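You operate a simulated robot arm through the tools that you are given. There is no shell and no other tool. Be economical: measure what you need, move in short steps, check, and stop when the job is done.

You run a simulated robot arm. Do the job below in one go: nothing can be reset, and whatever is moved stays where it is left.

TASK
Take the little white tub and put it in the small blue tray. Open the catch tray, put the blue lidded jar inside and shut the tray again. Take the blue strap and leave it on the cream slab. Put the shallow blue tray on the green bench before the grey oven away on the middle of the roller bench. Put the jar marked "chalk" from the top of the drum fan on the top of the green cabinet and the jar labelled "clay" on the deck of the trolley. Pull the cream drawer open. The order is free. Set down upright: blue lidded jar, jar.

The check looks at the end state, three seconds after you hand in, the way a careful person would. Anything else that was tipped, shoved, dropped, spilled or broken makes it a failure.

THE ROBOT
A 7-joint arm with a fingered hand on a trunk, on a base that drives. Base frame: it is fixed to the floor where the robot stands at the start and does not move with it; the origin is under the middle of the robot, x ahead of it, y to its left, z up; the surface under the hand at the start is at about z = 800. Lengths are in mm, angles in rad, forces in N, time in s.
With the tool pointing down near the work surface it reaches from about 160 to 780 mm from the robot's upright axis, wherever it stands. Its first joint turns from -1.204 to 3.002 rad. Places, roughly: blue lidded jar [250, 5250, 750]; blue strap (8x8x3 cm) [-4400, 5600, 800]; catch tray [600, 3900, 800]; cream drawer [-300, 5100, 600]; cream slab (14x10x1 cm) [-8300, 2600, 300]; deck of the trolley [-3600, 700, 300]; fin catch [600, 3900, 800]; little white tub (9x9x6 cm) [700, -100, 800]; middle of the roller bench (48x19 cm) [-1360, 2800, 800]; red lidded jar, white lidded jar, yellow lidded ja [-4250, -3250, 500]; shallow blue tray (24x17x4 cm) [-8300, 1300, 800]; small blue tray (21x17x8 cm) [700, 1500, 800]; top of the green cabinet [-7600, -400, 900]. Payload 3.4 kg.
The TCP is the grasp point between the finger pads, 39 mm short of the fingertips. In the tool frame z runs along the fingers and y along their closing line. Largest opening 180 mm; the body of the gripper starts 111 mm behind the TCP. The gripper is a hand of 3 fingers: y runs from the thumb to the fingers, the wrist lies at [0, 0, -262] in the tool frame, and closing takes about 1.5 s.
Orientation is told as [roll, pitch, yaw] about the base's x, y, z axes, in that order, counted from this pose: with the fingers straight down and closing along the base's y, the tool's x points along the base's -x, its y along +y and its z along -z.

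THE INTERFACE
- The arm moves only by the tool drive_tool. Its argument "increments" is a list of rows, each a list of 3 entries, a list of its own where there are three numbers: the shift along the tool's x, y, z in mm, then the turn, a rotation vector about the tool's x, y, z in rad, then the finger opening in mm, from 0 to 180. In form: [[[x, y, z], [wx, wy, wz], grip], ...]. A call has 1 to 8 rows; each row shifts and turns the commanded pose from where the row before left it, along the tool's axes as they then stand. A row lasts 0.2 s, in which the tool goes at most 50 mm and 0.15 rad; a call with a longer step from one row to the next is refused whole, and so is a gripper value outside its range. Where a pose cannot be reached the arm comes as near as it can. A force on the tool above 40 N (or 10 N above the force at the start of the call, whichever is more), or a blocked arm, ends the call early, and 0.2 s more pass. Each finger travels about 72 mm/s and halts on what it meets, pressing with about 22 N; the grip force reading is that of the motor and also rises with nothing between the fingers. The clock runs only during rows and for 0.2 s after the last one: add rows that do not move to give the fingers time. The reply holds the time, the measured pose of the TCP, the force on the tool along the base axes, the opening and the grip force, in the units named above and with some noise, with the torque about the TCP (base axes, N m) and any sound that the robot's microphone picked up, and new pictures: "show" is both (left out), scene, wrist or none.
- Cameras (640 x 400 px; columns grow to the right, rows downward): "scene" is now at [151.8, -5.1, 1761.5]; the picture's right is [0.01, -1.00, -0.00], its down [-0.87, -0.00, -0.49] and it looks along [0.49, 0.01, -0.87] (base axes); focal length 287 px, centre (320, 200). "wrist" rides on the gripper at [63, -36, -128] in the tool frame; the picture's right is [0.50, 0.87, 0.00], its down [-0.75, 0.44, -0.49] and it looks along [-0.43, 0.25, 0.87] (tool axes); focal length 226 px, centre (320, 200). There is no depth. A picture from a camera that has moved, and an enlarged one, comes with that camera's place and axes in the base frame and with its lens.
- raise_lower(by): slides the trunk up (or, below 0, down) by that many mm; the arm and the scene camera ride with it, the base frame stays. It gives what a move gives, with no picture.
- steer(legs): drives the robot by 1 to 6 legs, each [ahead, left, turn to the left] in mm, mm and rad, along the robot's own axes; the way and the turn of a leg run together, so that a leg with both is an arc; at most 1500 mm and 3.142 rad a leg. The arm and the cameras ride along, it lands a little off, and it stops where it bumps. It gives what a move gives, and a new picture of the scene camera.
- preshape(shape): the hand has 3 fingers and takes this shape, open, in about a second: jaw (thumb against the fingers, like two jaws); tri (thumb and two fingers); tip (a fingertip pinch); poke (one finger out to press); point (the index stretched); flat (the hand flat); cup (the hand cupped); fist (a fist). The gripper value then closes the fingers along that shape, each until it touches; the sizes above hold for jaw. It gives what a move gives, with no picture.
- pan_tilt(pan, tilt): turns the head with the scene camera to pan (to the left, within 2.496 rad either way) and tilt (down, from -0.506 to 1.204), counted from straight ahead of the robot. It gives what a move gives, and a new picture of the scene camera.
- close_up(camera, box): a new picture of the part [left, top, right, bottom] of that camera's present view, enlarged. It takes no simulated time.
- finish_job(): hands the job in; it is judged then, once.

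Work in short steps. Places have to be worked out from the pictures, the camera data and where the tool is seen: move nearer, look again, correct. Check each grasp and each placing, and mend what went wrong. You have 217 turns and 260 pictures in all, those below and enlarged ones among them. Open the gripper and draw the arm clear of the work before you hand the job in, unless the task says otherwise; then end with one line.

The tools are called after ">>>" by a JSON object that holds its "op" and its "data". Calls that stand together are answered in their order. drive_tool: Moves the arm, as the interface text tells. Its arguments: {"type":"object","properties":{"increments":{"type":"array"},"show":{"type":"string","enum":["both","scene","wrist","none"]}},"required":["increments"]} The other tools are called the same way: raise_lower (by) slides the trunk up or down; preshape (shape) gives the hand a shape; steer (legs) drives the base; pan_tilt (pan, tilt) turns the head that bears the scene camera; close_up (camera, box) takes an enlarged picture of a part of a camera's view; finish_job () hands the job in.

At the start:

```text
time_s: 0.0
position: [523.1, -49.9, 1041.5]
tool_rot: [0.0, 0.001, 0.0]
force: [-0.2, -1.4, 0.1]
ft_torque: [0.02, 0.0, 0.0]
grip_width: 179.7
grasp_force: 0.1
shape: jaw
trunk travel left (down, up): [-250.0, 292.0]
robot x, y, heading: [-0.3, -1.6, 0.001]
head pan, tilt: [0.005, 1.058]
```

scene: 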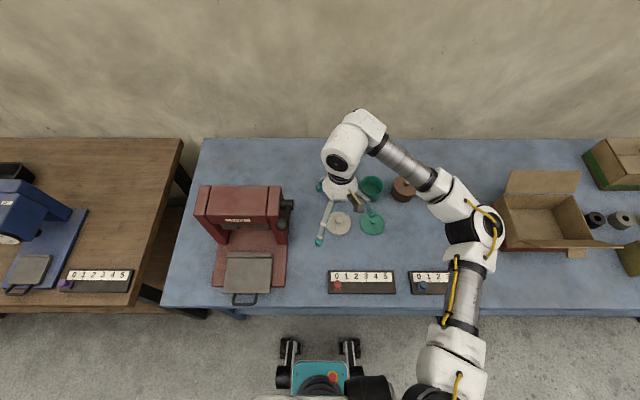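
wrist: 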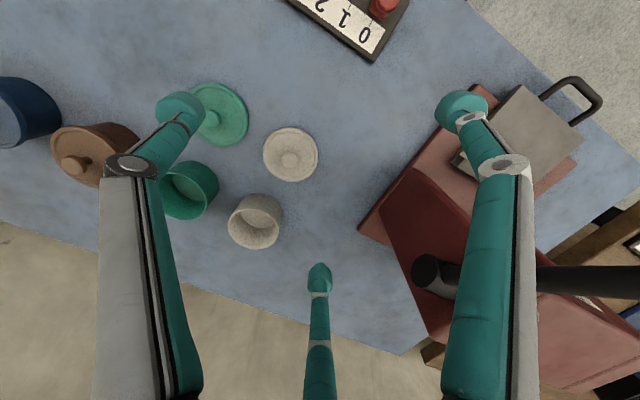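

The hand hangs above the table with cups and lids below it. Before I move anything I'll close the fingers in free air to see how they move.

>>> {"op": "drive_tool", "data": {"increments": [[[0, 0, 0], [0, 0, 0], 90], [[0, 0, 0], [0, 0, 0], 90], [[0, 0, 0], [0, 0, 0], 90], [[0, 0, 0], [0, 0, 0], 90], [[0, 0, 0], [0, 0, 0], 90]], "show": "both"}}

>>> {"op": "pan_tilt", "data": {"pan": 1.0, "tilt": 0.6}}

```text
time_s: 1.2
position: [519.2, -47.8, 1043.4]
tool_rot: [-0.003, -0.002, 0.0]
force: [1.0, -0.3, 0.9]
ft_torque: [-0.05, 0.01, -0.02]
grip_width: 90.7
grasp_force: 0.2
shape: jaw
trunk travel left (down, up): [-250.0, 292.0]
robot x, y, heading: [5.4, 4.5, 0.003]
head pan, tilt: [0.005, 1.058]
camera scene: at [151.8, -5.0, 1761.5], right [0.01, -1.0, 0.0], down [-0.87, 0.0, -0.49], along [0.49, 0.01, -0.87], focal length 287 px, centre (320, 200)
camera wrist: at [455.0, -84.3, 1171.8], right [-0.5, 0.87, 0.0], down [0.75, 0.44, 0.49], along [0.43, 0.24, -0.87], focal length 226 px, centre (320, 200)
```

scene: 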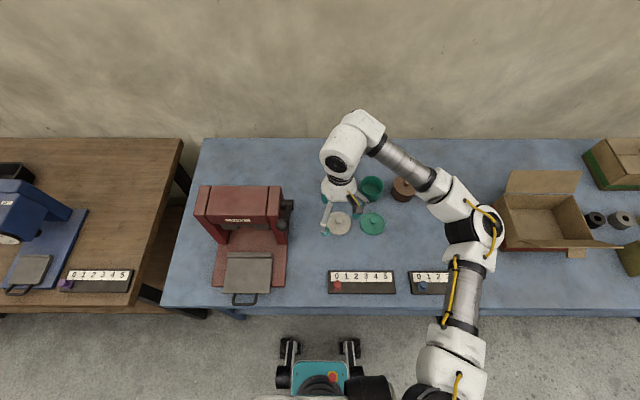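
wrist: 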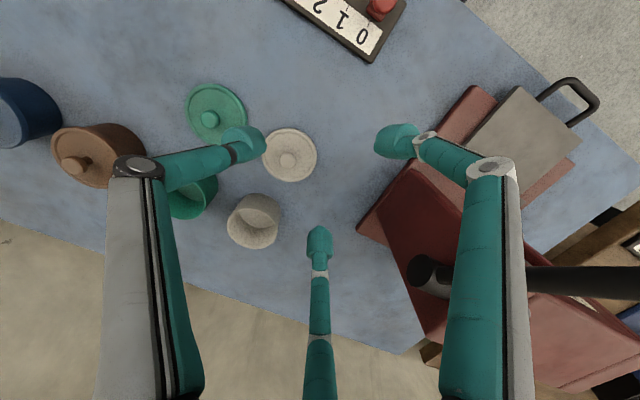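

```text
time_s: 2.5
position: [519.7, -46.7, 1043.2]
tool_rot: [-0.003, -0.003, -0.001]
force: [-1.1, -0.6, 0.3]
ft_torque: [-0.01, 0.0, -0.02]
grip_width: 90.7
grasp_force: 0.1
shape: jaw
trunk travel left (down, up): [-250.0, 292.0]
robot x, y, heading: [4.8, -0.2, 0.001]
head pan, tilt: [1.0, 0.6]
camera scene: at [133.8, 68.8, 1797.7], right [0.84, -0.54, -0.01], down [-0.31, -0.47, -0.83], along [0.44, 0.7, -0.56], focal length 287 px, centre (320, 200)
```

scene: 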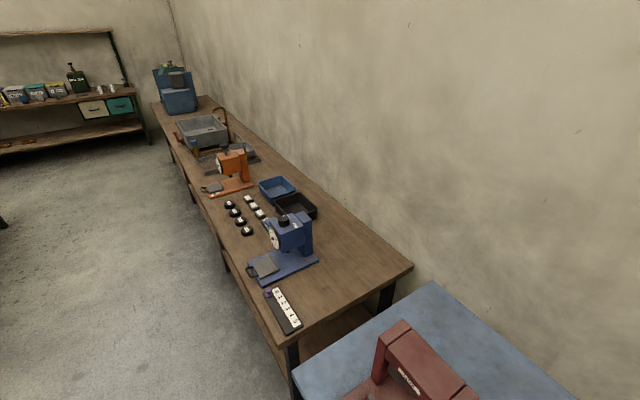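

The three fingers close radially, so a round tub suits them. I put the tub at about (727,-66), with the green cup in the -y direction and the lid in the -x direction. I'll move over it and turn the hand 60° so the fingers drop between the neighbours.

>>> {"op": "drive_tool", "data": {"increments": [[[-42, -4, 0], [0, 0, 0], 130], [[-42, -4, 0], [0, 0, 0], 130], [[-42, -4, 0], [0, 0, 0], 130], [[-42, -4, 0], [0, 0, 0], 130], [[-40, -3, 0], [0, 0, 0], 130], [[0, 0, 0], [0, 0, 0.15], 130], [[0, 0, 0], [0, 0, 0.15], 130], [[0, 0, 0], [0, 0, 0.15], 130]], "show": "none"}}

>>> {"op": "drive_tool", "data": {"increments": [[[0, 0, 20], [0, 0, 0.15], 130], [[0, 0, 20], [0, 0, 0.15], 130], [[0, 0, 20], [0, 0, 0.15], 130], [[0, 0, 20], [0, 0, 0.147], 130], [[0, 0, 0], [0, 0, 0], 130]], "show": "wrist"}}

>>> {"op": "pan_tilt", "data": {"pan": 0, "tilt": 0.85}}

```text
time_s: 4.3
position: [727.7, -67.1, 1044.0]
tool_rot: [0.0, -0.005, -0.452]
force: [0.1, -0.1, 0.5]
ft_torque: [0.04, 0.0, 0.01]
grip_width: 129.4
grasp_force: 0.1
shape: jaw
trunk travel left (down, up): [-250.0, 292.0]
robot x, y, heading: [0.5, 0.8, -0.004]
head pan, tilt: [1.0, 0.6]
```

```text
time_s: 5.5
position: [727.1, -66.8, 965.3]
tool_rot: [0.002, -0.003, -1.045]
force: [0.3, 0.3, 0.8]
ft_torque: [0.02, -0.01, 0.0]
grip_width: 129.6
grasp_force: 0.0
shape: jaw
trunk travel left (down, up): [-250.0, 292.0]
robot x, y, heading: [-5.2, -2.3, 0.003]
head pan, tilt: [1.0, 0.6]
camera wrist: at [663.5, -31.3, 1094.1], right [0.5, 0.87, 0.0], down [0.75, -0.43, 0.5], along [0.43, -0.25, -0.87], focal length 226 px, centre (320, 200)
```

wrist: 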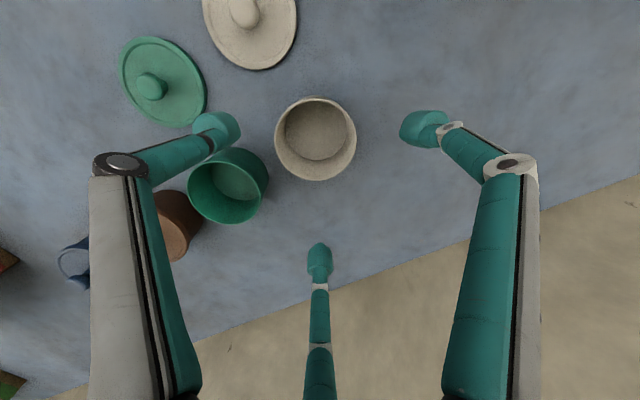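

```text
time_s: 6.7
position: [729.3, -66.3, 963.8]
tool_rot: [0.0, -0.001, -1.045]
force: [0.1, 0.4, 1.0]
ft_torque: [0.03, -0.01, 0.03]
grip_width: 129.5
grasp_force: 0.1
shape: jaw
trunk travel left (down, up): [-250.0, 292.0]
robot x, y, heading: [-0.9, -2.0, 0.002]
head pan, tilt: [0.0, 0.85]
camera scene: at [165.2, -4.1, 1776.4], right [0.0, -1.0, 0.0], down [-0.75, 0.0, -0.66], along [0.66, 0.0, -0.75], focal length 287 px, centre (320, 200)
```

scene: 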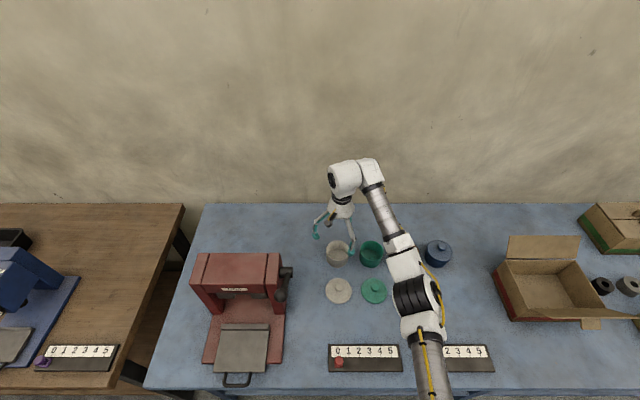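

I need the rim centre more precisely, so I'm enlarging it.

>>> {"op": "close_up", "data": {"camera": "wrist", "box": [240, 80, 400, 200]}}

>>> {"op": "close_up", "data": {"camera": "scene", "box": [280, 190, 440, 310]}}

```text
3.33 times, centred on (320, 140) of wrist
camera zoom: at [665.7, -31.1, 1092.4], right [0.5, 0.87, 0.0], down [0.75, -0.43, 0.49], along [0.43, -0.25, -0.87], focal length 754 px, centre (320, 400)
```

zoom: 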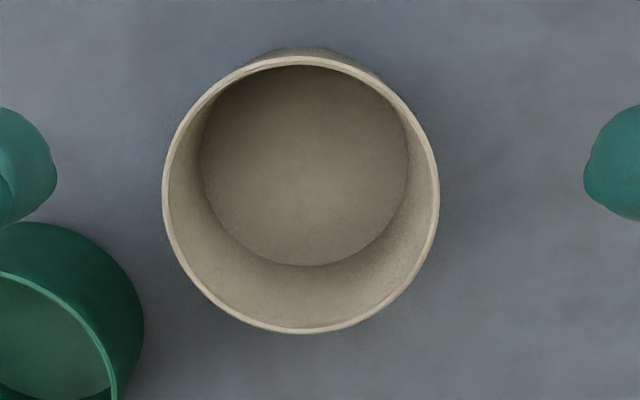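

```text
3.33 times, centred on (360, 250) of scene
camera zoom: at [165.2, -4.1, 1776.4], right [0.0, -1.0, 0.0], down [-0.75, 0.0, -0.66], along [0.66, 0.0, -0.75], focal length 956 px, centre (187, 33)
```

zoom: 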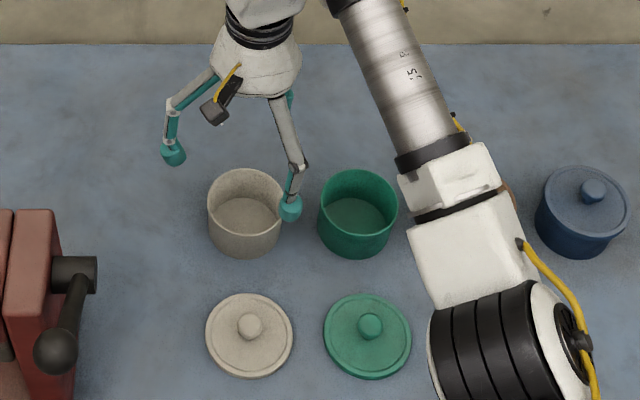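

The rim centre comes out at about (717,-67). I'll shift there, go down to z≈850 and close the hand.

>>> {"op": "drive_tool", "data": {"increments": [[[5, -10, 0], [0, 0, 0], 130], [[0, 0, 40], [0, 0, 0], 130], [[0, 0, 40], [0, 0, 0], 130], [[0, 0, 32], [0, 0, 0], 130], [[0, 0, 0], [0, 0, 0], 130]], "show": "both"}}

```text
time_s: 7.9
position: [729.4, -68.1, 850.6]
tool_rot: [0.002, -0.001, -1.046]
force: [-0.6, 0.7, 0.0]
ft_torque: [0.0, 0.02, 0.02]
grip_width: 129.7
grasp_force: 0.1
shape: jaw
out of reach, approached as far as the arm can: row 1
trunk travel left (down, up): [-250.0, 292.0]
robot x, y, heading: [-1.1, -0.6, -0.003]
head pan, tilt: [0.0, 0.85]
camera scene: at [164.6, -4.8, 1776.5], right [0.0, -1.0, 0.0], down [-0.75, 0.0, -0.66], along [0.66, 0.0, -0.75], focal length 287 px, centre (320, 200)
camera wrist: at [665.8, -32.4, 979.3], right [0.5, 0.87, 0.0], down [0.75, -0.43, 0.49], along [0.43, -0.25, -0.87], focal length 226 px, centre (320, 200)
```

scene: 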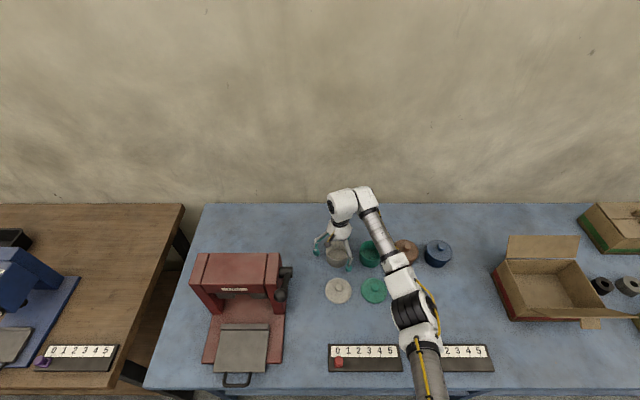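
wrist: 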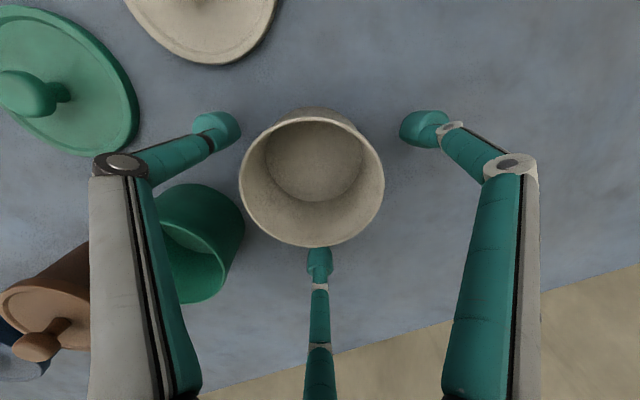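

The first shift wasn't done, so the tub sits about 12 mm off centre. I'll apply it again in small steps.

>>> {"op": "drive_tool", "data": {"increments": [[[3, -5, 0], [0, 0, 0], 130], [[2, -5, 0], [0, 0, 0], 130], [[0, 0, 0], [0, 0, 0], 130]], "show": "wrist"}}

```text
time_s: 8.7
position: [717.7, -68.8, 850.9]
tool_rot: [0.002, -0.002, -1.046]
force: [0.0, -0.2, -0.5]
ft_torque: [-0.02, 0.0, 0.03]
grip_width: 129.5
grasp_force: 0.0
shape: jaw
trunk travel left (down, up): [-250.0, 292.0]
robot x, y, heading: [3.9, -2.2, 0.003]
head pan, tilt: [0.0, 0.85]
camera wrist: at [654.0, -33.3, 979.1], right [0.5, 0.87, 0.0], down [0.75, -0.43, 0.49], along [0.43, -0.25, -0.87], focal length 226 px, centre (320, 200)
```

wrist: 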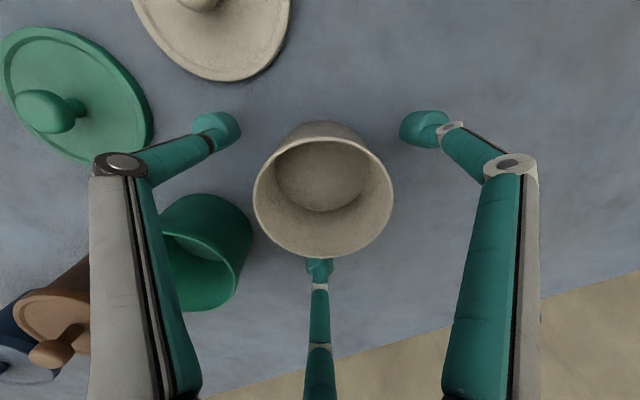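

The tub is centred between the fingers now, so I'm closing the hand.

>>> {"op": "drive_tool", "data": {"increments": [[[0, 0, 0], [0, 0, 0], 60], [[0, 0, 0], [0, 0, 0], 60], [[0, 0, 0], [0, 0, 0], 60], [[0, 0, 0], [0, 0, 0], 60], [[0, 0, 0], [0, 0, 0], 60], [[0, 0, 0], [0, 0, 0], 60]], "show": "wrist"}}

>>> {"op": "drive_tool", "data": {"increments": [[[0, 0, -30], [0, 0, 0], 60], [[0, 0, -40], [0, 0, 0], 60], [[0, 0, -40], [0, 0, 0], 60], [[0, 0, -40], [0, 0, 0], 60], [[0, 0, -40], [0, 0, 0], 60]], "show": "wrist"}}

```text
time_s: 10.1
position: [719.6, -69.0, 850.7]
tool_rot: [0.002, -0.002, -1.046]
force: [0.1, 0.5, 0.7]
ft_torque: [0.02, 0.01, -0.02]
grip_width: 75.0
grasp_force: 22.3
shape: jaw
trunk travel left (down, up): [-250.0, 292.0]
robot x, y, heading: [3.2, 0.0, 0.003]
head pan, tilt: [0.0, 0.85]
camera wrist: at [654.2, -33.4, 979.1], right [0.5, 0.87, 0.0], down [0.75, -0.43, 0.49], along [0.43, -0.25, -0.87], focal length 226 px, centre (320, 200)
```

wrist: 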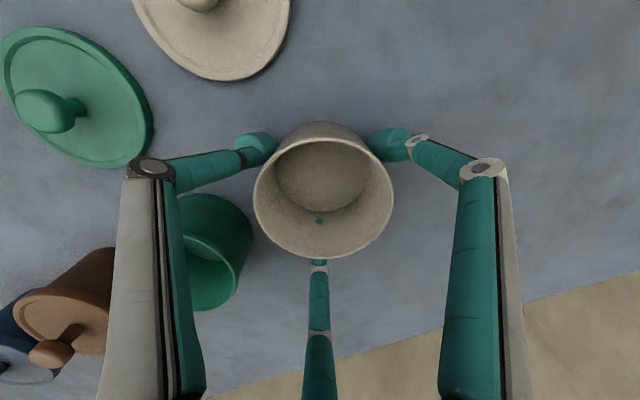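

```text
time_s: 11.3
position: [730.4, -71.0, 1039.6]
tool_rot: [0.0, -0.001, -1.046]
force: [-1.0, -0.2, -1.2]
ft_torque: [0.02, -0.04, -0.02]
grip_width: 75.0
grasp_force: 21.4
shape: jaw
out of reach, approached as far as the arm can: row 2, 3
trunk travel left (down, up): [-250.0, 292.0]
robot x, y, heading: [3.1, 1.7, -0.003]
head pan, tilt: [0.0, 0.85]
camera wrist: at [666.5, -35.3, 1167.8], right [0.5, 0.87, 0.0], down [0.75, -0.43, 0.49], along [0.43, -0.25, -0.87], focal length 226 px, centre (320, 200)
```

wrist: 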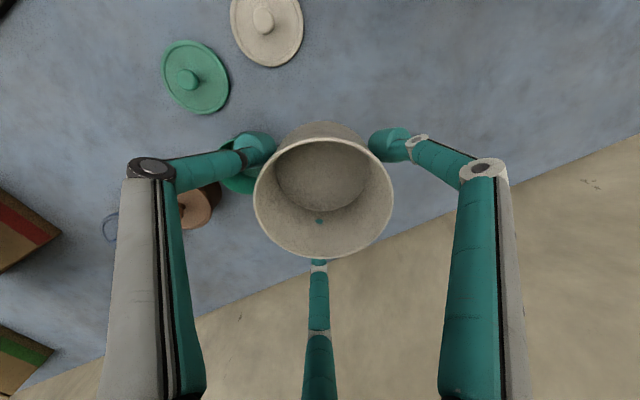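

The tub is held. I'll raise the trunk to clear the machines, then drive left along the benches to the blue tray.

>>> {"op": "raise_lower", "data": {"by": 250}}

>>> {"op": "steer", "data": {"legs": [[0, 800, 0], [0, 760, 0]]}}

```text
time_s: 13.9
position: [730.1, -70.0, 1288.1]
tool_rot: [0.0, 0.0, -1.048]
force: [0.1, 0.1, -0.7]
ft_torque: [0.04, 0.0, 0.02]
grip_width: 74.8
grasp_force: 21.7
shape: jaw
trunk travel left (down, up): [-500.0, 42.0]
robot x, y, heading: [1.2, 0.0, 0.003]
head pan, tilt: [0.0, 0.85]
```

```text
time_s: 21.9
position: [718.0, 1499.8, 1287.5]
tool_rot: [0.002, 0.001, -1.03]
force: [-0.7, 0.1, -1.1]
ft_torque: [0.04, -0.02, 0.01]
grip_width: 75.1
grasp_force: 22.6
shape: jaw
trunk travel left (down, up): [-500.0, 42.0]
robot x, y, heading: [-12.4, 1562.1, 0.014]
head pan, tilt: [0.0, 0.85]
camera scene: at [44.2, 1549.2, 2027.8], right [0.02, -1.0, -0.01], down [-0.75, -0.01, -0.66], along [0.66, 0.01, -0.75], focal length 287 px, centre (320, 200)
```

scene: 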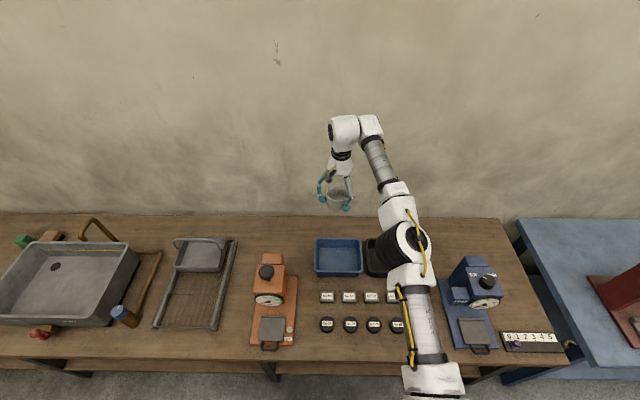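

The blue tray is at about (728,1471) and the tool is nearly above it. I'll lower the trunk and check with the wrist camera.

>>> {"op": "raise_lower", "data": {"by": -250}}

>>> {"op": "drive_tool", "data": {"increments": [[[-24, -14, 0], [0, 0, 0], 60], [[0, 0, 0], [0, 0, 0], 60]], "show": "both"}}

```text
time_s: 24.5
position: [718.2, 1505.2, 1031.1]
tool_rot: [-0.012, 0.003, -1.028]
force: [0.0, 0.5, 0.2]
ft_torque: [0.03, -0.02, 0.01]
grip_width: 74.7
grasp_force: 22.0
shape: jaw
trunk travel left (down, up): [-250.0, 292.0]
robot x, y, heading: [-12.5, 1559.4, 0.014]
head pan, tilt: [0.0, 0.85]
```

```text
time_s: 25.1
position: [719.4, 1478.3, 1030.2]
tool_rot: [-0.013, 0.004, -1.028]
force: [0.3, -0.2, -1.7]
ft_torque: [-0.03, 0.0, -0.01]
grip_width: 74.8
grasp_force: 22.5
shape: jaw
trunk travel left (down, up): [-250.0, 292.0]
robot x, y, heading: [-12.9, 1559.6, 0.012]
head pan, tilt: [0.0, 0.85]
camera scene: at [153.1, 1555.9, 1776.4], right [0.02, -1.0, 0.0], down [-0.75, -0.01, -0.66], along [0.66, 0.01, -0.75], focal length 287 px, centre (320, 200)
camera wrist: at [655.9, 1512.6, 1159.4], right [0.48, 0.88, -0.01], down [0.77, -0.42, 0.48], along [0.42, -0.24, -0.88], focal length 226 px, centre (320, 200)
```

scene: 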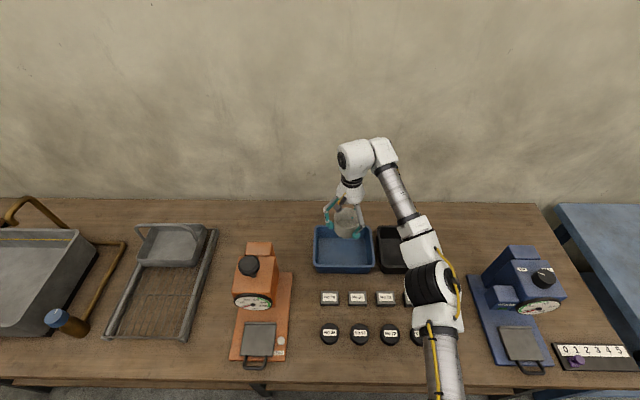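
wrist: 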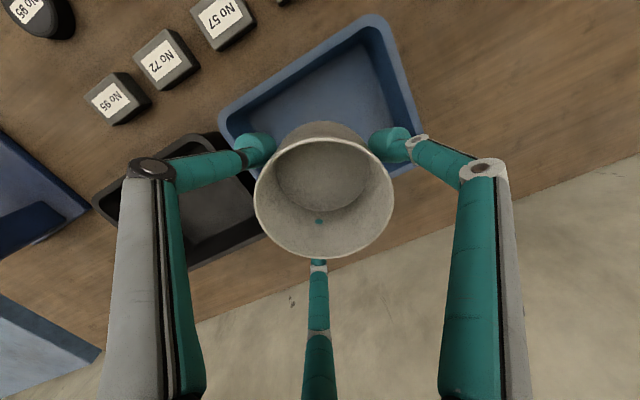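

The tray centre is at about (733,1475). I'll shift slightly and go down into it.

>>> {"op": "drive_tool", "data": {"increments": [[[-4, 4, 0], [0, 0, 0], 60], [[-4, 4, 0], [0, 0, 0], 60], [[0, 0, 43], [0, 0, 0], 60], [[0, 0, 43], [0, 0, 0], 60], [[0, 0, 40], [0, 0, 0], 60], [[0, 0, 20], [0, 0, 0], 60], [[0, 0, 0], [0, 0, 0], 60]], "show": "wrist"}}

```text
time_s: 26.7
position: [727.6, 1476.1, 884.4]
tool_rot: [-0.015, 0.001, -1.029]
force: [-0.4, -0.1, -0.5]
ft_torque: [-0.01, -0.02, -0.01]
grip_width: 74.3
grasp_force: 22.0
shape: jaw
trunk travel left (down, up): [-250.0, 292.0]
robot x, y, heading: [-9.5, 1561.3, 0.015]
head pan, tilt: [0.0, 0.85]
camera wrist: at [665.2, 1510.0, 1013.7], right [0.48, 0.87, -0.01], down [0.77, -0.42, 0.48], along [0.42, -0.24, -0.87], focal length 226 px, centre (320, 200)
```

wrist: 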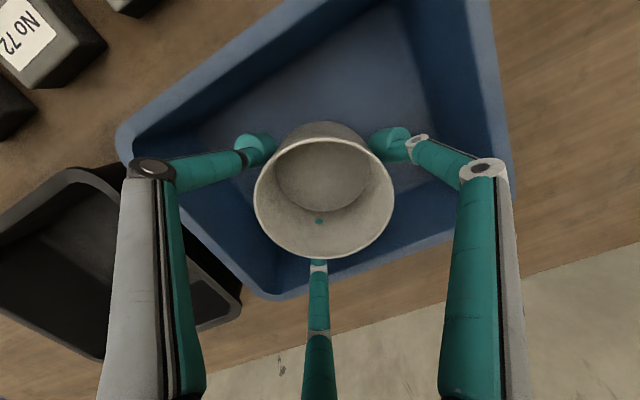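

From this closer view the tray rim centre is nearer (712,1488). I'll shift toward it and lower onto the tray floor.

>>> {"op": "drive_tool", "data": {"increments": [[[9, -3, 0], [0, 0, 0], 60], [[9, -3, 0], [0, 0, 0], 60], [[0, 0, 12], [0, 0, 0], 60], [[0, 0, 8], [0, 0, 0], 60], [[0, 0, 0], [0, 0, 0], 60]], "show": "wrist"}}

```text
time_s: 27.9
position: [713.1, 1487.4, 865.5]
tool_rot: [-0.014, 0.002, -1.028]
force: [-0.2, -0.5, -1.0]
ft_torque: [0.02, -0.02, 0.03]
grip_width: 74.2
grasp_force: 22.0
shape: jaw
trunk travel left (down, up): [-250.0, 292.0]
robot x, y, heading: [-13.7, 1559.9, 0.018]
head pan, tilt: [0.0, 0.85]
camera wrist: at [650.4, 1522.2, 993.7], right [0.48, 0.88, -0.01], down [0.77, -0.42, 0.48], along [0.42, -0.24, -0.87], focal length 226 px, centre (320, 200)
```

wrist: 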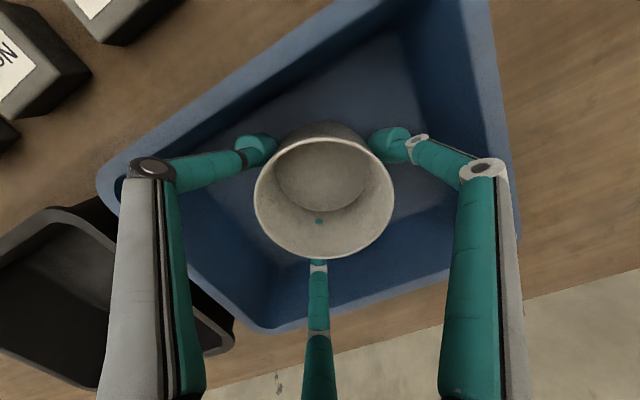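

The tub is well inside the tray. I'll lower it slowly until the force shows contact.

>>> {"op": "drive_tool", "data": {"increments": [[[0, 0, 4], [0, 0, 0], 60], [[0, 0, 3], [0, 0, 0], 60], [[0, 0, 3], [0, 0, 0], 60], [[0, 0, 0], [0, 0, 0], 60]], "show": "none"}}

```text
time_s: 28.9
position: [712.9, 1487.3, 856.3]
tool_rot: [-0.009, 0.002, -1.03]
force: [-0.1, -0.5, 12.1]
ft_torque: [0.02, -0.14, 0.0]
grip_width: 74.4
grasp_force: 21.3
shape: jaw
trunk travel left (down, up): [-250.0, 292.0]
robot x, y, heading: [-12.7, 1562.7, 0.016]
head pan, tilt: [0.0, 0.85]
```

I read 12 N of contact, so the tub is down. I'll open slightly and withdraw upward.

>>> {"op": "drive_tool", "data": {"increments": [[[0, 0, -2], [0, 0, 0], 100], [[0, 0, 0], [0, 0, 0], 100], [[0, 0, 0], [0, 0, 0], 100], [[0, 0, -30], [0, 0, 0], 100], [[0, 0, -45], [0, 0, 0], 100], [[0, 0, -45], [0, 0, 0], 100], [[0, 0, -45], [0, 0, 0], 100], [[0, 0, -45], [0, 0, 0], 100]], "show": "wrist"}}

>>> {"op": "pan_tilt", "data": {"pan": 1.0, "tilt": 0.5}}

```text
time_s: 30.7
position: [715.1, 1489.5, 1069.0]
tool_rot: [-0.013, 0.002, -1.028]
force: [0.0, -0.3, 0.0]
ft_torque: [0.02, 0.01, -0.01]
grip_width: 99.3
grasp_force: 0.1
shape: jaw
trunk travel left (down, up): [-250.0, 292.0]
robot x, y, heading: [-13.0, 1561.3, 0.015]
head pan, tilt: [0.0, 0.85]
camera wrist: at [653.1, 1523.3, 1198.3], right [0.48, 0.88, -0.01], down [0.77, -0.42, 0.49], along [0.42, -0.24, -0.87], focal length 226 px, centre (320, 200)
```

wrist: 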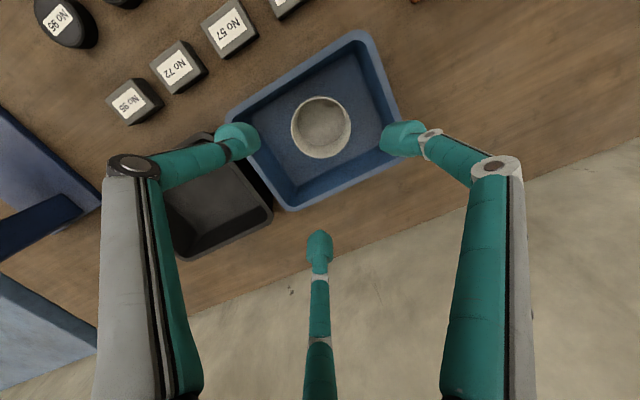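

```text
time_s: 32.0
position: [716.7, 1487.8, 1067.3]
tool_rot: [-0.014, 0.003, -1.03]
force: [-0.5, 0.9, 0.4]
ft_torque: [0.0, 0.02, 0.01]
grip_width: 99.5
grasp_force: 0.1
shape: jaw
trunk travel left (down, up): [-250.0, 292.0]
robot x, y, heading: [-13.9, 1564.4, 0.02]
head pan, tilt: [1.0, 0.499]
camera scene: at [122.7, 1634.4, 1806.7], right [0.85, -0.53, -0.01], down [-0.26, -0.4, -0.88], along [0.46, 0.75, -0.48], focal length 287 px, centre (320, 200)
```

scene: 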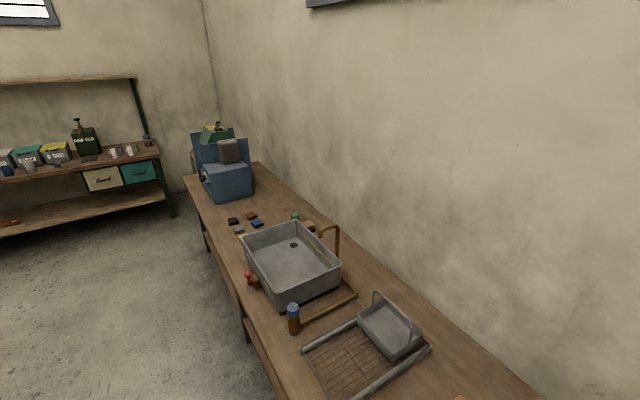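

The tub is in the tray. Next is the catch tray on the blue machine at the far end, so I'll raise the trunk and drive left toward it.

>>> {"op": "raise_lower", "data": {"by": 250}}

>>> {"op": "steer", "data": {"legs": [[0, 1200, 0], [0, 1100, 0]]}}

>>> {"op": "pan_tilt", "data": {"pan": 0.1, "tilt": 0.8}}

```text
time_s: 34.5
position: [718.2, 1488.0, 1316.1]
tool_rot: [-0.015, 0.003, -1.029]
force: [0.5, 0.2, -0.8]
ft_torque: [0.02, 0.02, 0.02]
grip_width: 99.4
grasp_force: 0.1
shape: jaw
trunk travel left (down, up): [-500.0, 42.0]
robot x, y, heading: [-9.6, 1562.8, 0.018]
head pan, tilt: [1.0, 0.499]
```

```text
time_s: 45.8
position: [680.5, 3765.5, 1316.2]
tool_rot: [-0.01, 0.01, -1.034]
force: [0.2, -0.6, -0.4]
ft_torque: [0.08, -0.01, -0.02]
grip_width: 99.7
grasp_force: 0.2
shape: jaw
trunk travel left (down, up): [-500.0, 42.0]
robot x, y, heading: [-51.7, 3849.9, 0.011]
head pan, tilt: [1.0, 0.499]
camera scene: at [-23.4, 3908.5, 2058.6], right [0.85, -0.53, -0.01], down [-0.26, -0.4, -0.88], along [0.46, 0.75, -0.47], focal length 287 px, centre (320, 200)
```

scene: 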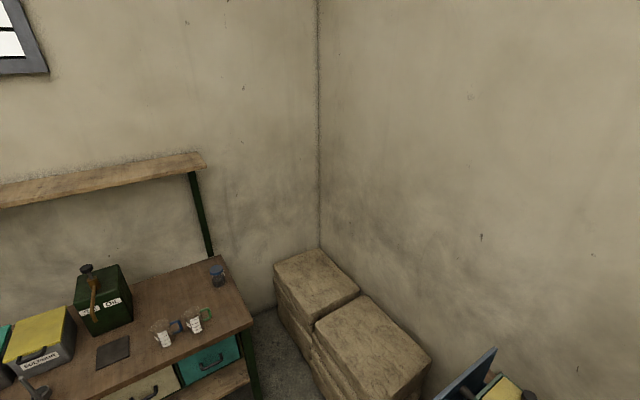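

```text
time_s: 47.0
position: [679.2, 3781.0, 1319.4]
tool_rot: [-0.014, -0.002, -1.033]
force: [0.4, 1.2, -0.5]
ft_torque: [-0.01, 0.01, -0.01]
grip_width: 99.5
grasp_force: 0.0
shape: jaw
trunk travel left (down, up): [-500.0, 42.0]
robot x, y, heading: [-51.4, 3849.7, 0.014]
head pan, tilt: [0.099, 0.799]
camera scene: at [7.8, 3857.0, 2031.9], right [0.11, -0.99, 0.0], down [-0.71, -0.08, -0.69], along [0.69, 0.08, -0.72], focal length 287 px, centre (320, 200)
```

scene: 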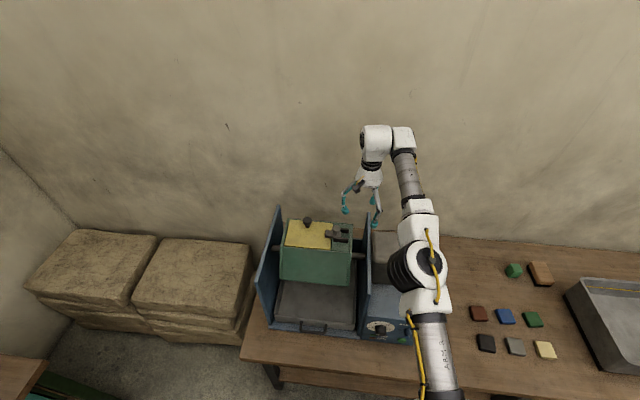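

The machine is in view and I need to find the catch and the tray on it, so I'm enlarging it.

>>> {"op": "close_up", "data": {"camera": "scene", "box": [240, 190, 440, 350]}}

```text
2.50 times, centred on (340, 270) of scene
camera zoom: at [7.8, 3857.0, 2031.9], right [0.11, -0.99, 0.0], down [-0.71, -0.08, -0.69], along [0.69, 0.08, -0.72], focal length 717 px, centre (270, 25)
```

zoom: 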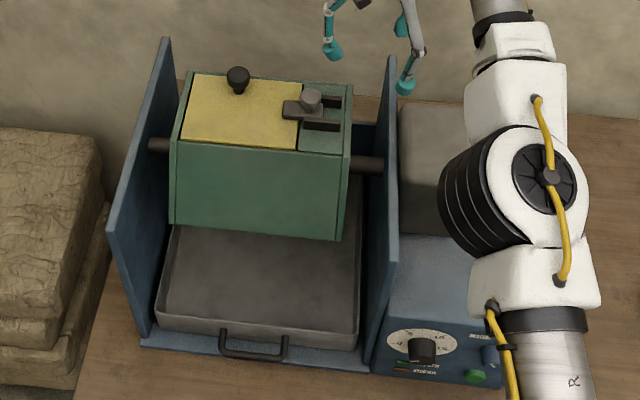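

This is a tumbler with a pull-out tray under it. I'll back up, lower the trunk and look at the tray front and its catch from lower down.

>>> {"op": "steer", "data": {"legs": [[-350, 0, 0]]}}

>>> {"op": "raise_lower", "data": {"by": -400}}

>>> {"op": "pan_tilt", "data": {"pan": 0.15, "tilt": 0.65}}

>>> {"op": "close_up", "data": {"camera": "scene", "box": [220, 150, 420, 275]}}

```text
time_s: 49.3
position: [328.6, 3767.8, 1319.8]
tool_rot: [-0.013, 0.004, -1.035]
force: [-0.4, -0.5, 0.3]
ft_torque: [0.05, 0.0, -0.01]
grip_width: 99.5
grasp_force: 0.0
shape: jaw
trunk travel left (down, up): [-500.0, 42.0]
robot x, y, heading: [-402.6, 3845.5, 0.01]
head pan, tilt: [0.099, 0.799]
camera scene: at [-342.3, 3844.0, 2031.9], right [0.11, -0.99, -0.01], down [-0.72, -0.08, -0.69], along [0.69, 0.08, -0.72], focal length 287 px, centre (320, 200)
```

scene: 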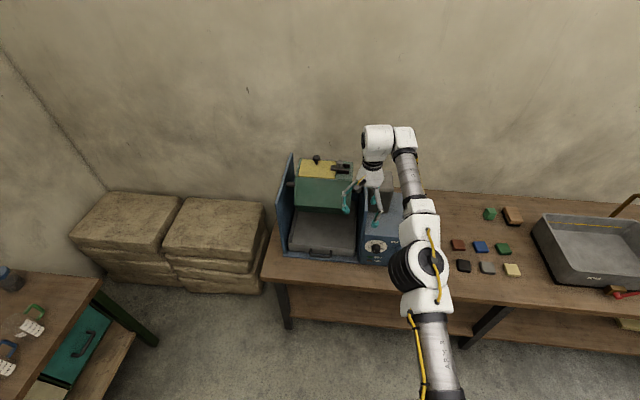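

```text
time_s: 52.5
position: [341.3, 3766.0, 840.4]
tool_rot: [-0.149, 0.09, -1.043]
force: [-4.4, 2.9, 57.5]
ft_torque: [-1.88, -3.62, 0.09]
grip_width: 97.0
grasp_force: 0.1
shape: jaw
trunk travel left (down, up): [-127.0, 415.0]
robot x, y, heading: [-412.7, 3840.0, -0.001]
head pan, tilt: [0.099, 0.799]
stopped: the force on the tool passed its limit at 61 N (the readings are from after the stop); the commanded pose is now the measured one
```

```text
time_s: 53.2
position: [340.8, 3766.2, 840.2]
tool_rot: [-0.15, 0.084, -1.044]
force: [-15.7, 5.8, 66.9]
ft_torque: [-2.18, -5.33, -0.3]
grip_width: 96.3
grasp_force: 0.0
shape: jaw
trunk travel left (down, up): [-127.0, 415.0]
robot x, y, heading: [-403.9, 3842.7, -0.0]
head pan, tilt: [0.15, 0.649]
camera scene: at [-121.8, 3848.2, 1663.9], right [0.15, -0.99, 0.0], down [-0.57, -0.09, -0.81], along [0.81, 0.12, -0.58], focal length 287 px, centre (320, 200)
```

scene: 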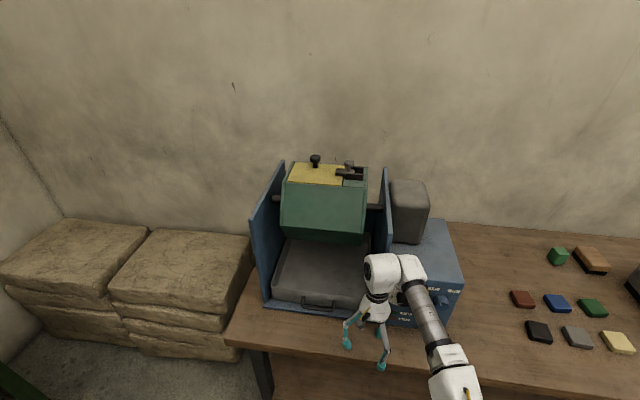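

```text
3.20 times, centred on (320, 212) of scene
camera zoom: at [-121.8, 3848.2, 1663.9], right [0.15, -0.99, 0.0], down [-0.57, -0.09, -0.81], along [0.81, 0.12, -0.58], focal length 918 px, centre (320, 160)
```

zoom: 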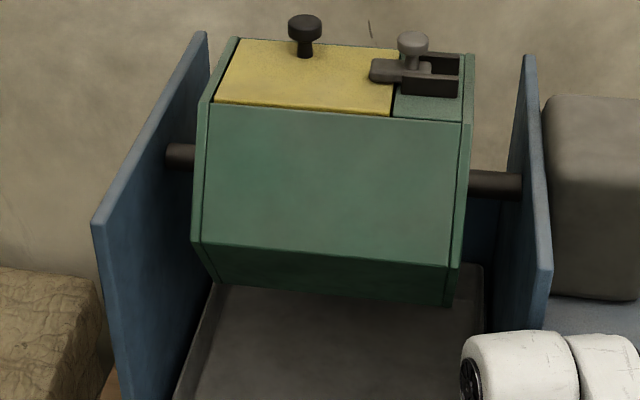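

I lowered too far and the fingers are resting on the bench edge, so I'm raising the trunk right away.

>>> {"op": "raise_lower", "data": {"by": 230}}

>>> {"op": "steer", "data": {"legs": [[0, -180, 0]]}}

>>> {"op": "pan_tilt", "data": {"pan": 0.3, "tilt": 0.7}}

>>> {"op": "close_up", "data": {"camera": "scene", "box": [220, 150, 420, 275]}}

```text
time_s: 54.5
position: [321.6, 3776.6, 883.5]
tool_rot: [-0.227, 0.125, -1.057]
force: [0.6, 2.0, -0.2]
ft_torque: [-0.14, 0.0, -0.02]
grip_width: 99.9
grasp_force: 0.0
shape: jaw
trunk travel left (down, up): [-229.0, 313.0]
robot x, y, heading: [-404.5, 3849.8, 0.01]
head pan, tilt: [0.15, 0.649]
stopped: the arm was blocked; the commanded pose is now the measured one
```

```text
time_s: 55.2
position: [322.6, 3771.9, 879.4]
tool_rot: [-0.237, 0.123, -1.068]
force: [-0.5, -0.3, -0.3]
ft_torque: [-0.01, -0.01, -0.01]
grip_width: 99.9
grasp_force: 0.0
shape: jaw
trunk travel left (down, up): [-229.0, 313.0]
robot x, y, heading: [-405.4, 3838.1, 0.006]
head pan, tilt: [0.15, 0.649]
stopped in leg 1: the robot was blocked; the commanded pose is now the measured one
camera scene: at [-216.0, 3843.3, 1771.6], right [0.16, -0.99, -0.01], down [-0.6, -0.09, -0.8], along [0.79, 0.13, -0.6], focal length 287 px, centre (320, 200)
```

scene: 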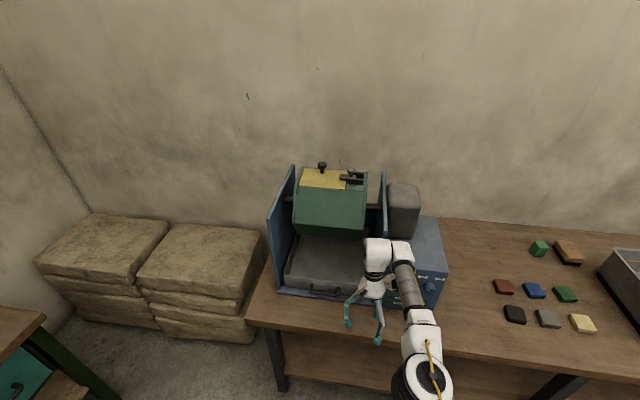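

```text
time_s: 55.9
position: [321.8, 3772.4, 879.3]
tool_rot: [-0.237, 0.121, -1.066]
force: [0.0, -0.2, 0.3]
ft_torque: [-0.01, -0.01, 0.0]
grip_width: 99.9
grasp_force: 0.0
shape: jaw
trunk travel left (down, up): [-229.0, 313.0]
robot x, y, heading: [-404.8, 3835.7, 0.008]
head pan, tilt: [0.3, 0.7]
camera scene: at [-220.5, 3850.2, 1767.5], right [0.3, -0.95, -0.01], down [-0.61, -0.19, -0.77], along [0.73, 0.24, -0.64], focal length 287 px, centre (320, 200)
```

scene: 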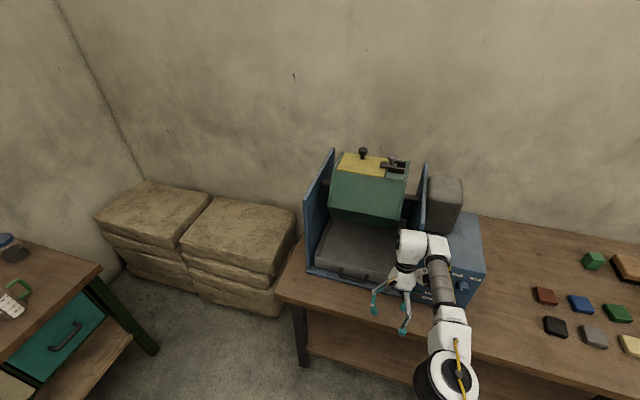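

```text
3.20 times, centred on (320, 212) of scene
camera zoom: at [-220.5, 3850.2, 1767.5], right [0.3, -0.95, -0.01], down [-0.61, -0.19, -0.77], along [0.73, 0.24, -0.64], focal length 918 px, centre (320, 160)
```

zoom: 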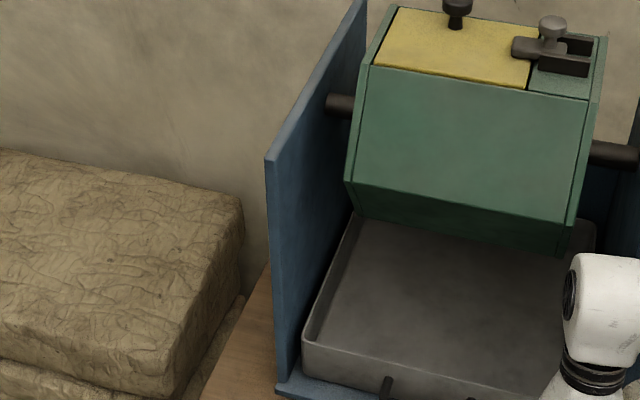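

Contact is released (force ~0), though the tool is tilted. I'll try raising the trunk again.

>>> {"op": "raise_lower", "data": {"by": 150}}

```text
time_s: 57.7
position: [314.3, 3772.9, 1113.2]
tool_rot: [-0.131, 0.063, -1.055]
force: [0.3, -0.1, 0.4]
ft_torque: [0.02, -0.01, -0.02]
grip_width: 99.8
grasp_force: 0.1
shape: jaw
trunk travel left (down, up): [-379.0, 163.0]
robot x, y, heading: [-403.1, 3837.0, 0.006]
head pan, tilt: [0.3, 0.7]
```

I'm free again. I'll drive right to clear the view of the tray front, then zoom in on it.

>>> {"op": "steer", "data": {"legs": [[0, -350, 0]]}}

>>> {"op": "pan_tilt", "data": {"pan": 0.4, "tilt": 0.65}}

>>> {"op": "close_up", "data": {"camera": "scene", "box": [240, 180, 400, 280]}}

```text
time_s: 60.0
position: [318.0, 3438.3, 1115.3]
tool_rot: [-0.136, 0.054, -1.051]
force: [-0.2, 0.1, 0.5]
ft_torque: [-0.07, -0.01, -0.03]
grip_width: 99.9
grasp_force: 0.0
shape: jaw
trunk travel left (down, up): [-379.0, 163.0]
robot x, y, heading: [-397.3, 3494.0, 0.006]
head pan, tilt: [0.3, 0.7]
camera scene: at [-323.1, 3534.8, 1919.0], right [0.3, -0.95, 0.01], down [-0.62, -0.2, -0.76], along [0.73, 0.23, -0.65], focal length 287 px, centre (320, 200)
```

scene: 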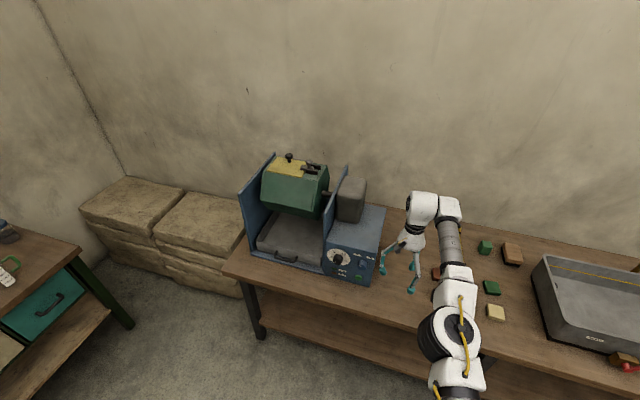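

```text
time_s: 60.6
position: [317.6, 3443.0, 1118.1]
tool_rot: [-0.132, 0.054, -1.05]
force: [0.1, 0.6, 0.6]
ft_torque: [-0.08, 0.04, 0.02]
grip_width: 100.0
grasp_force: 0.1
shape: jaw
trunk travel left (down, up): [-379.0, 163.0]
robot x, y, heading: [-398.2, 3496.6, 0.011]
head pan, tilt: [0.4, 0.649]
camera scene: at [-324.8, 3541.3, 1923.4], right [0.4, -0.92, 0.0], down [-0.56, -0.25, -0.79], along [0.73, 0.31, -0.61], focal length 287 px, centre (320, 200)
```

scene: 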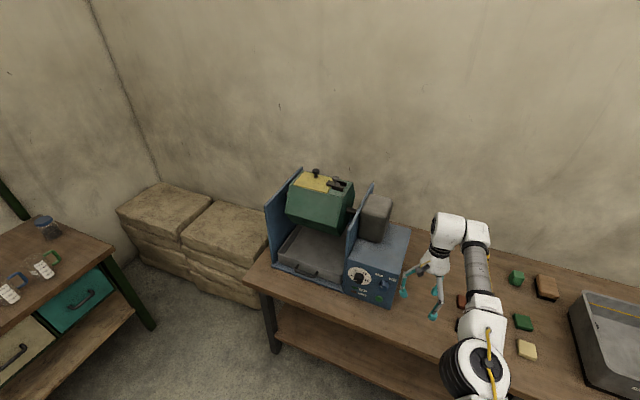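

```text
4.00 times, centred on (320, 230) of scene
camera zoom: at [-324.8, 3541.3, 1923.4], right [0.4, -0.92, 0.0], down [-0.56, -0.25, -0.79], along [0.73, 0.31, -0.61], focal length 1148 px, centre (320, 80)
```

zoom: 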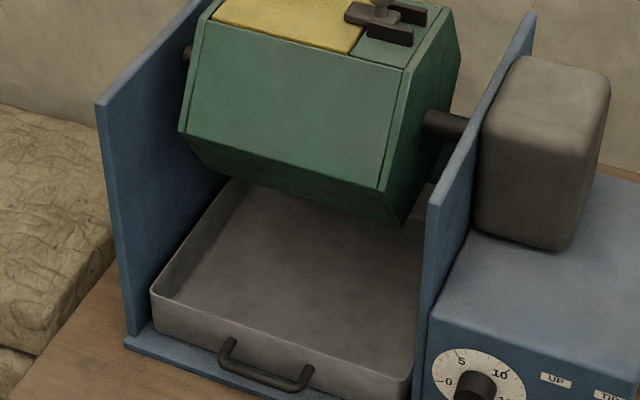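

No catch on the tray itself, so it should slide out by its handle. The drum overhangs the tray, so it has to be pulled out before the jar goes in. I'll level the hand, try the one-finger shape and see which finger sticks out.

>>> {"op": "drive_tool", "data": {"increments": [[[0, 0, 0], [-0.132, -0.054, 0], 100], [[0, 0, 0], [0, 0, -0.15], 100], [[0, 0, 0], [0, 0, -0.15], 100], [[0, 0, 0], [0, 0, -0.15], 100], [[0, 0, 0], [0, 0, -0.15], 100], [[0, 0, 0], [0, 0, -0.15], 100], [[0, 0, 0], [0, 0, -0.15], 100], [[0, 0, 0], [0, 0, -0.15], 100]], "show": "none"}}

>>> {"op": "preshape", "data": {"shape": "point"}}

>>> {"op": "drive_tool", "data": {"increments": [[[0, 0, 0], [0, 0, 0], 180]], "show": "both"}}

>>> {"op": "preshape", "data": {"shape": "poke"}}

>>> {"op": "drive_tool", "data": {"increments": [[[0, 0, 0], [0, 0, 0], 180]], "show": "wrist"}}

```text
time_s: 62.4
position: [314.6, 3439.9, 1117.1]
tool_rot: [0.0, -0.002, 0.005]
force: [-0.5, -0.5, 0.5]
ft_torque: [-0.04, -0.01, -0.02]
grip_width: 99.9
grasp_force: 0.2
shape: jaw
out of reach, approached as far as the arm can: row 1
trunk travel left (down, up): [-379.0, 163.0]
robot x, y, heading: [-398.2, 3491.3, 0.014]
head pan, tilt: [0.4, 0.649]
```

```text
time_s: 63.3
position: [315.9, 3433.7, 1116.3]
tool_rot: [0.004, -0.002, 0.003]
force: [-0.6, 0.3, -0.1]
ft_torque: [-0.03, -0.03, 0.0]
grip_width: 0.2
grasp_force: 0.2
shape: point
trunk travel left (down, up): [-379.0, 163.0]
robot x, y, heading: [-402.5, 3492.7, 0.008]
head pan, tilt: [0.4, 0.649]
```

```text
time_s: 63.7
position: [314.9, 3418.5, 1115.2]
tool_rot: [0.015, 0.0, -0.002]
force: [0.3, -0.2, -0.4]
ft_torque: [0.01, -0.02, -0.04]
grip_width: 0.0
grasp_force: 0.0
shape: point
trunk travel left (down, up): [-379.0, 163.0]
robot x, y, heading: [-401.1, 3489.3, 0.009]
head pan, tilt: [0.4, 0.649]
camera scene: at [-323.8, 3500.9, 1923.9], right [0.4, -0.92, -0.01], down [-0.56, -0.23, -0.8], along [0.73, 0.32, -0.6], focal length 287 px, centre (320, 200)
camera wrist: at [251.5, 3379.1, 1243.6], right [-0.5, 0.87, 0.01], down [0.75, 0.43, 0.5], along [0.43, 0.26, -0.87], focal length 226 px, centre (320, 200)
```

scene: 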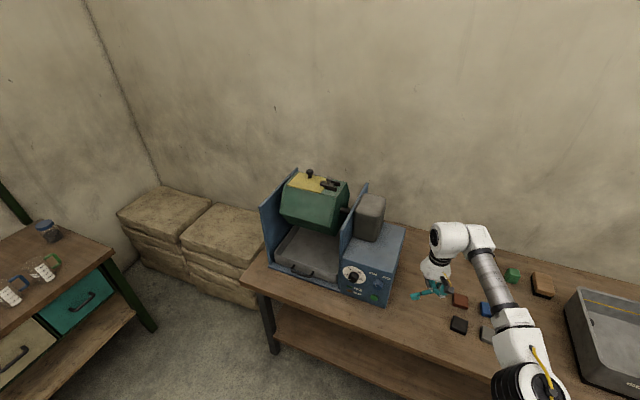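
wrist: 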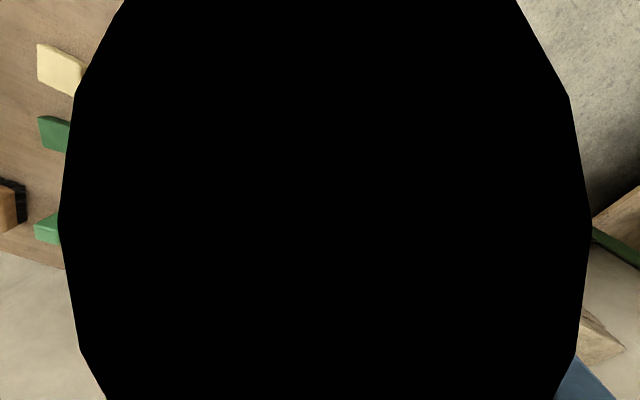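

```text
time_s: 64.6
position: [314.2, 3424.0, 1115.2]
tool_rot: [0.012, -0.001, 0.0]
force: [-0.6, -1.1, 0.2]
ft_torque: [-0.02, 0.02, 0.02]
grip_width: 0.0
grasp_force: 0.0
shape: poke
trunk travel left (down, up): [-379.0, 163.0]
robot x, y, heading: [-400.6, 3493.9, 0.007]
head pan, tilt: [0.4, 0.649]
```

```text
time_s: 65.0
position: [315.1, 3430.0, 1116.0]
tool_rot: [0.004, -0.003, 0.002]
force: [-0.6, -0.6, -0.8]
ft_torque: [-0.01, 0.0, 0.0]
grip_width: 0.1
grasp_force: 0.1
shape: poke
trunk travel left (down, up): [-379.0, 163.0]
robot x, y, heading: [-400.8, 3490.2, 0.009]
head pan, tilt: [0.4, 0.649]
camera wrist: at [251.3, 3393.4, 1245.2], right [-0.5, 0.87, 0.0], down [0.75, 0.43, 0.5], along [0.43, 0.25, -0.87], focal length 226 px, centre (320, 200)
```

wrist: 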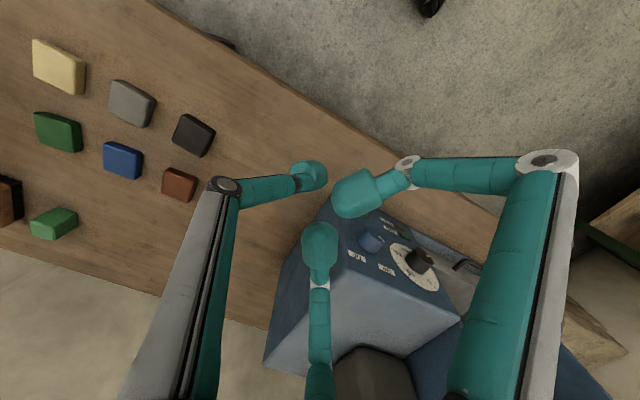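

I'll take a tight close-up of the handle to judge its shape and gap.

>>> {"op": "close_up", "data": {"camera": "scene", "box": [265, 235, 345, 285]}}

```text
8.00 times, centred on (305, 260) of scene
camera zoom: at [-324.5, 3531.8, 1923.6], right [0.4, -0.92, 0.0], down [-0.56, -0.24, -0.79], along [0.73, 0.31, -0.61], focal length 2296 px, centre (440, -280)
```

zoom: 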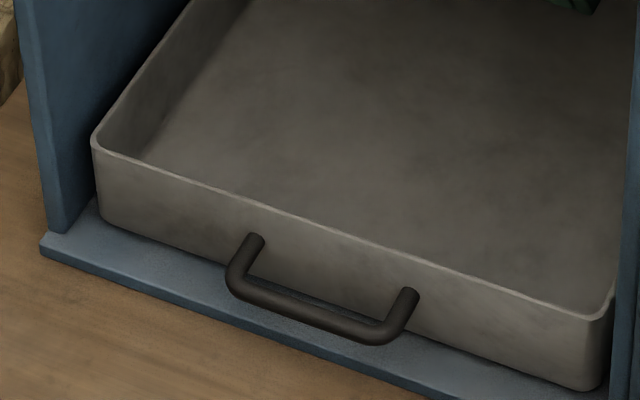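

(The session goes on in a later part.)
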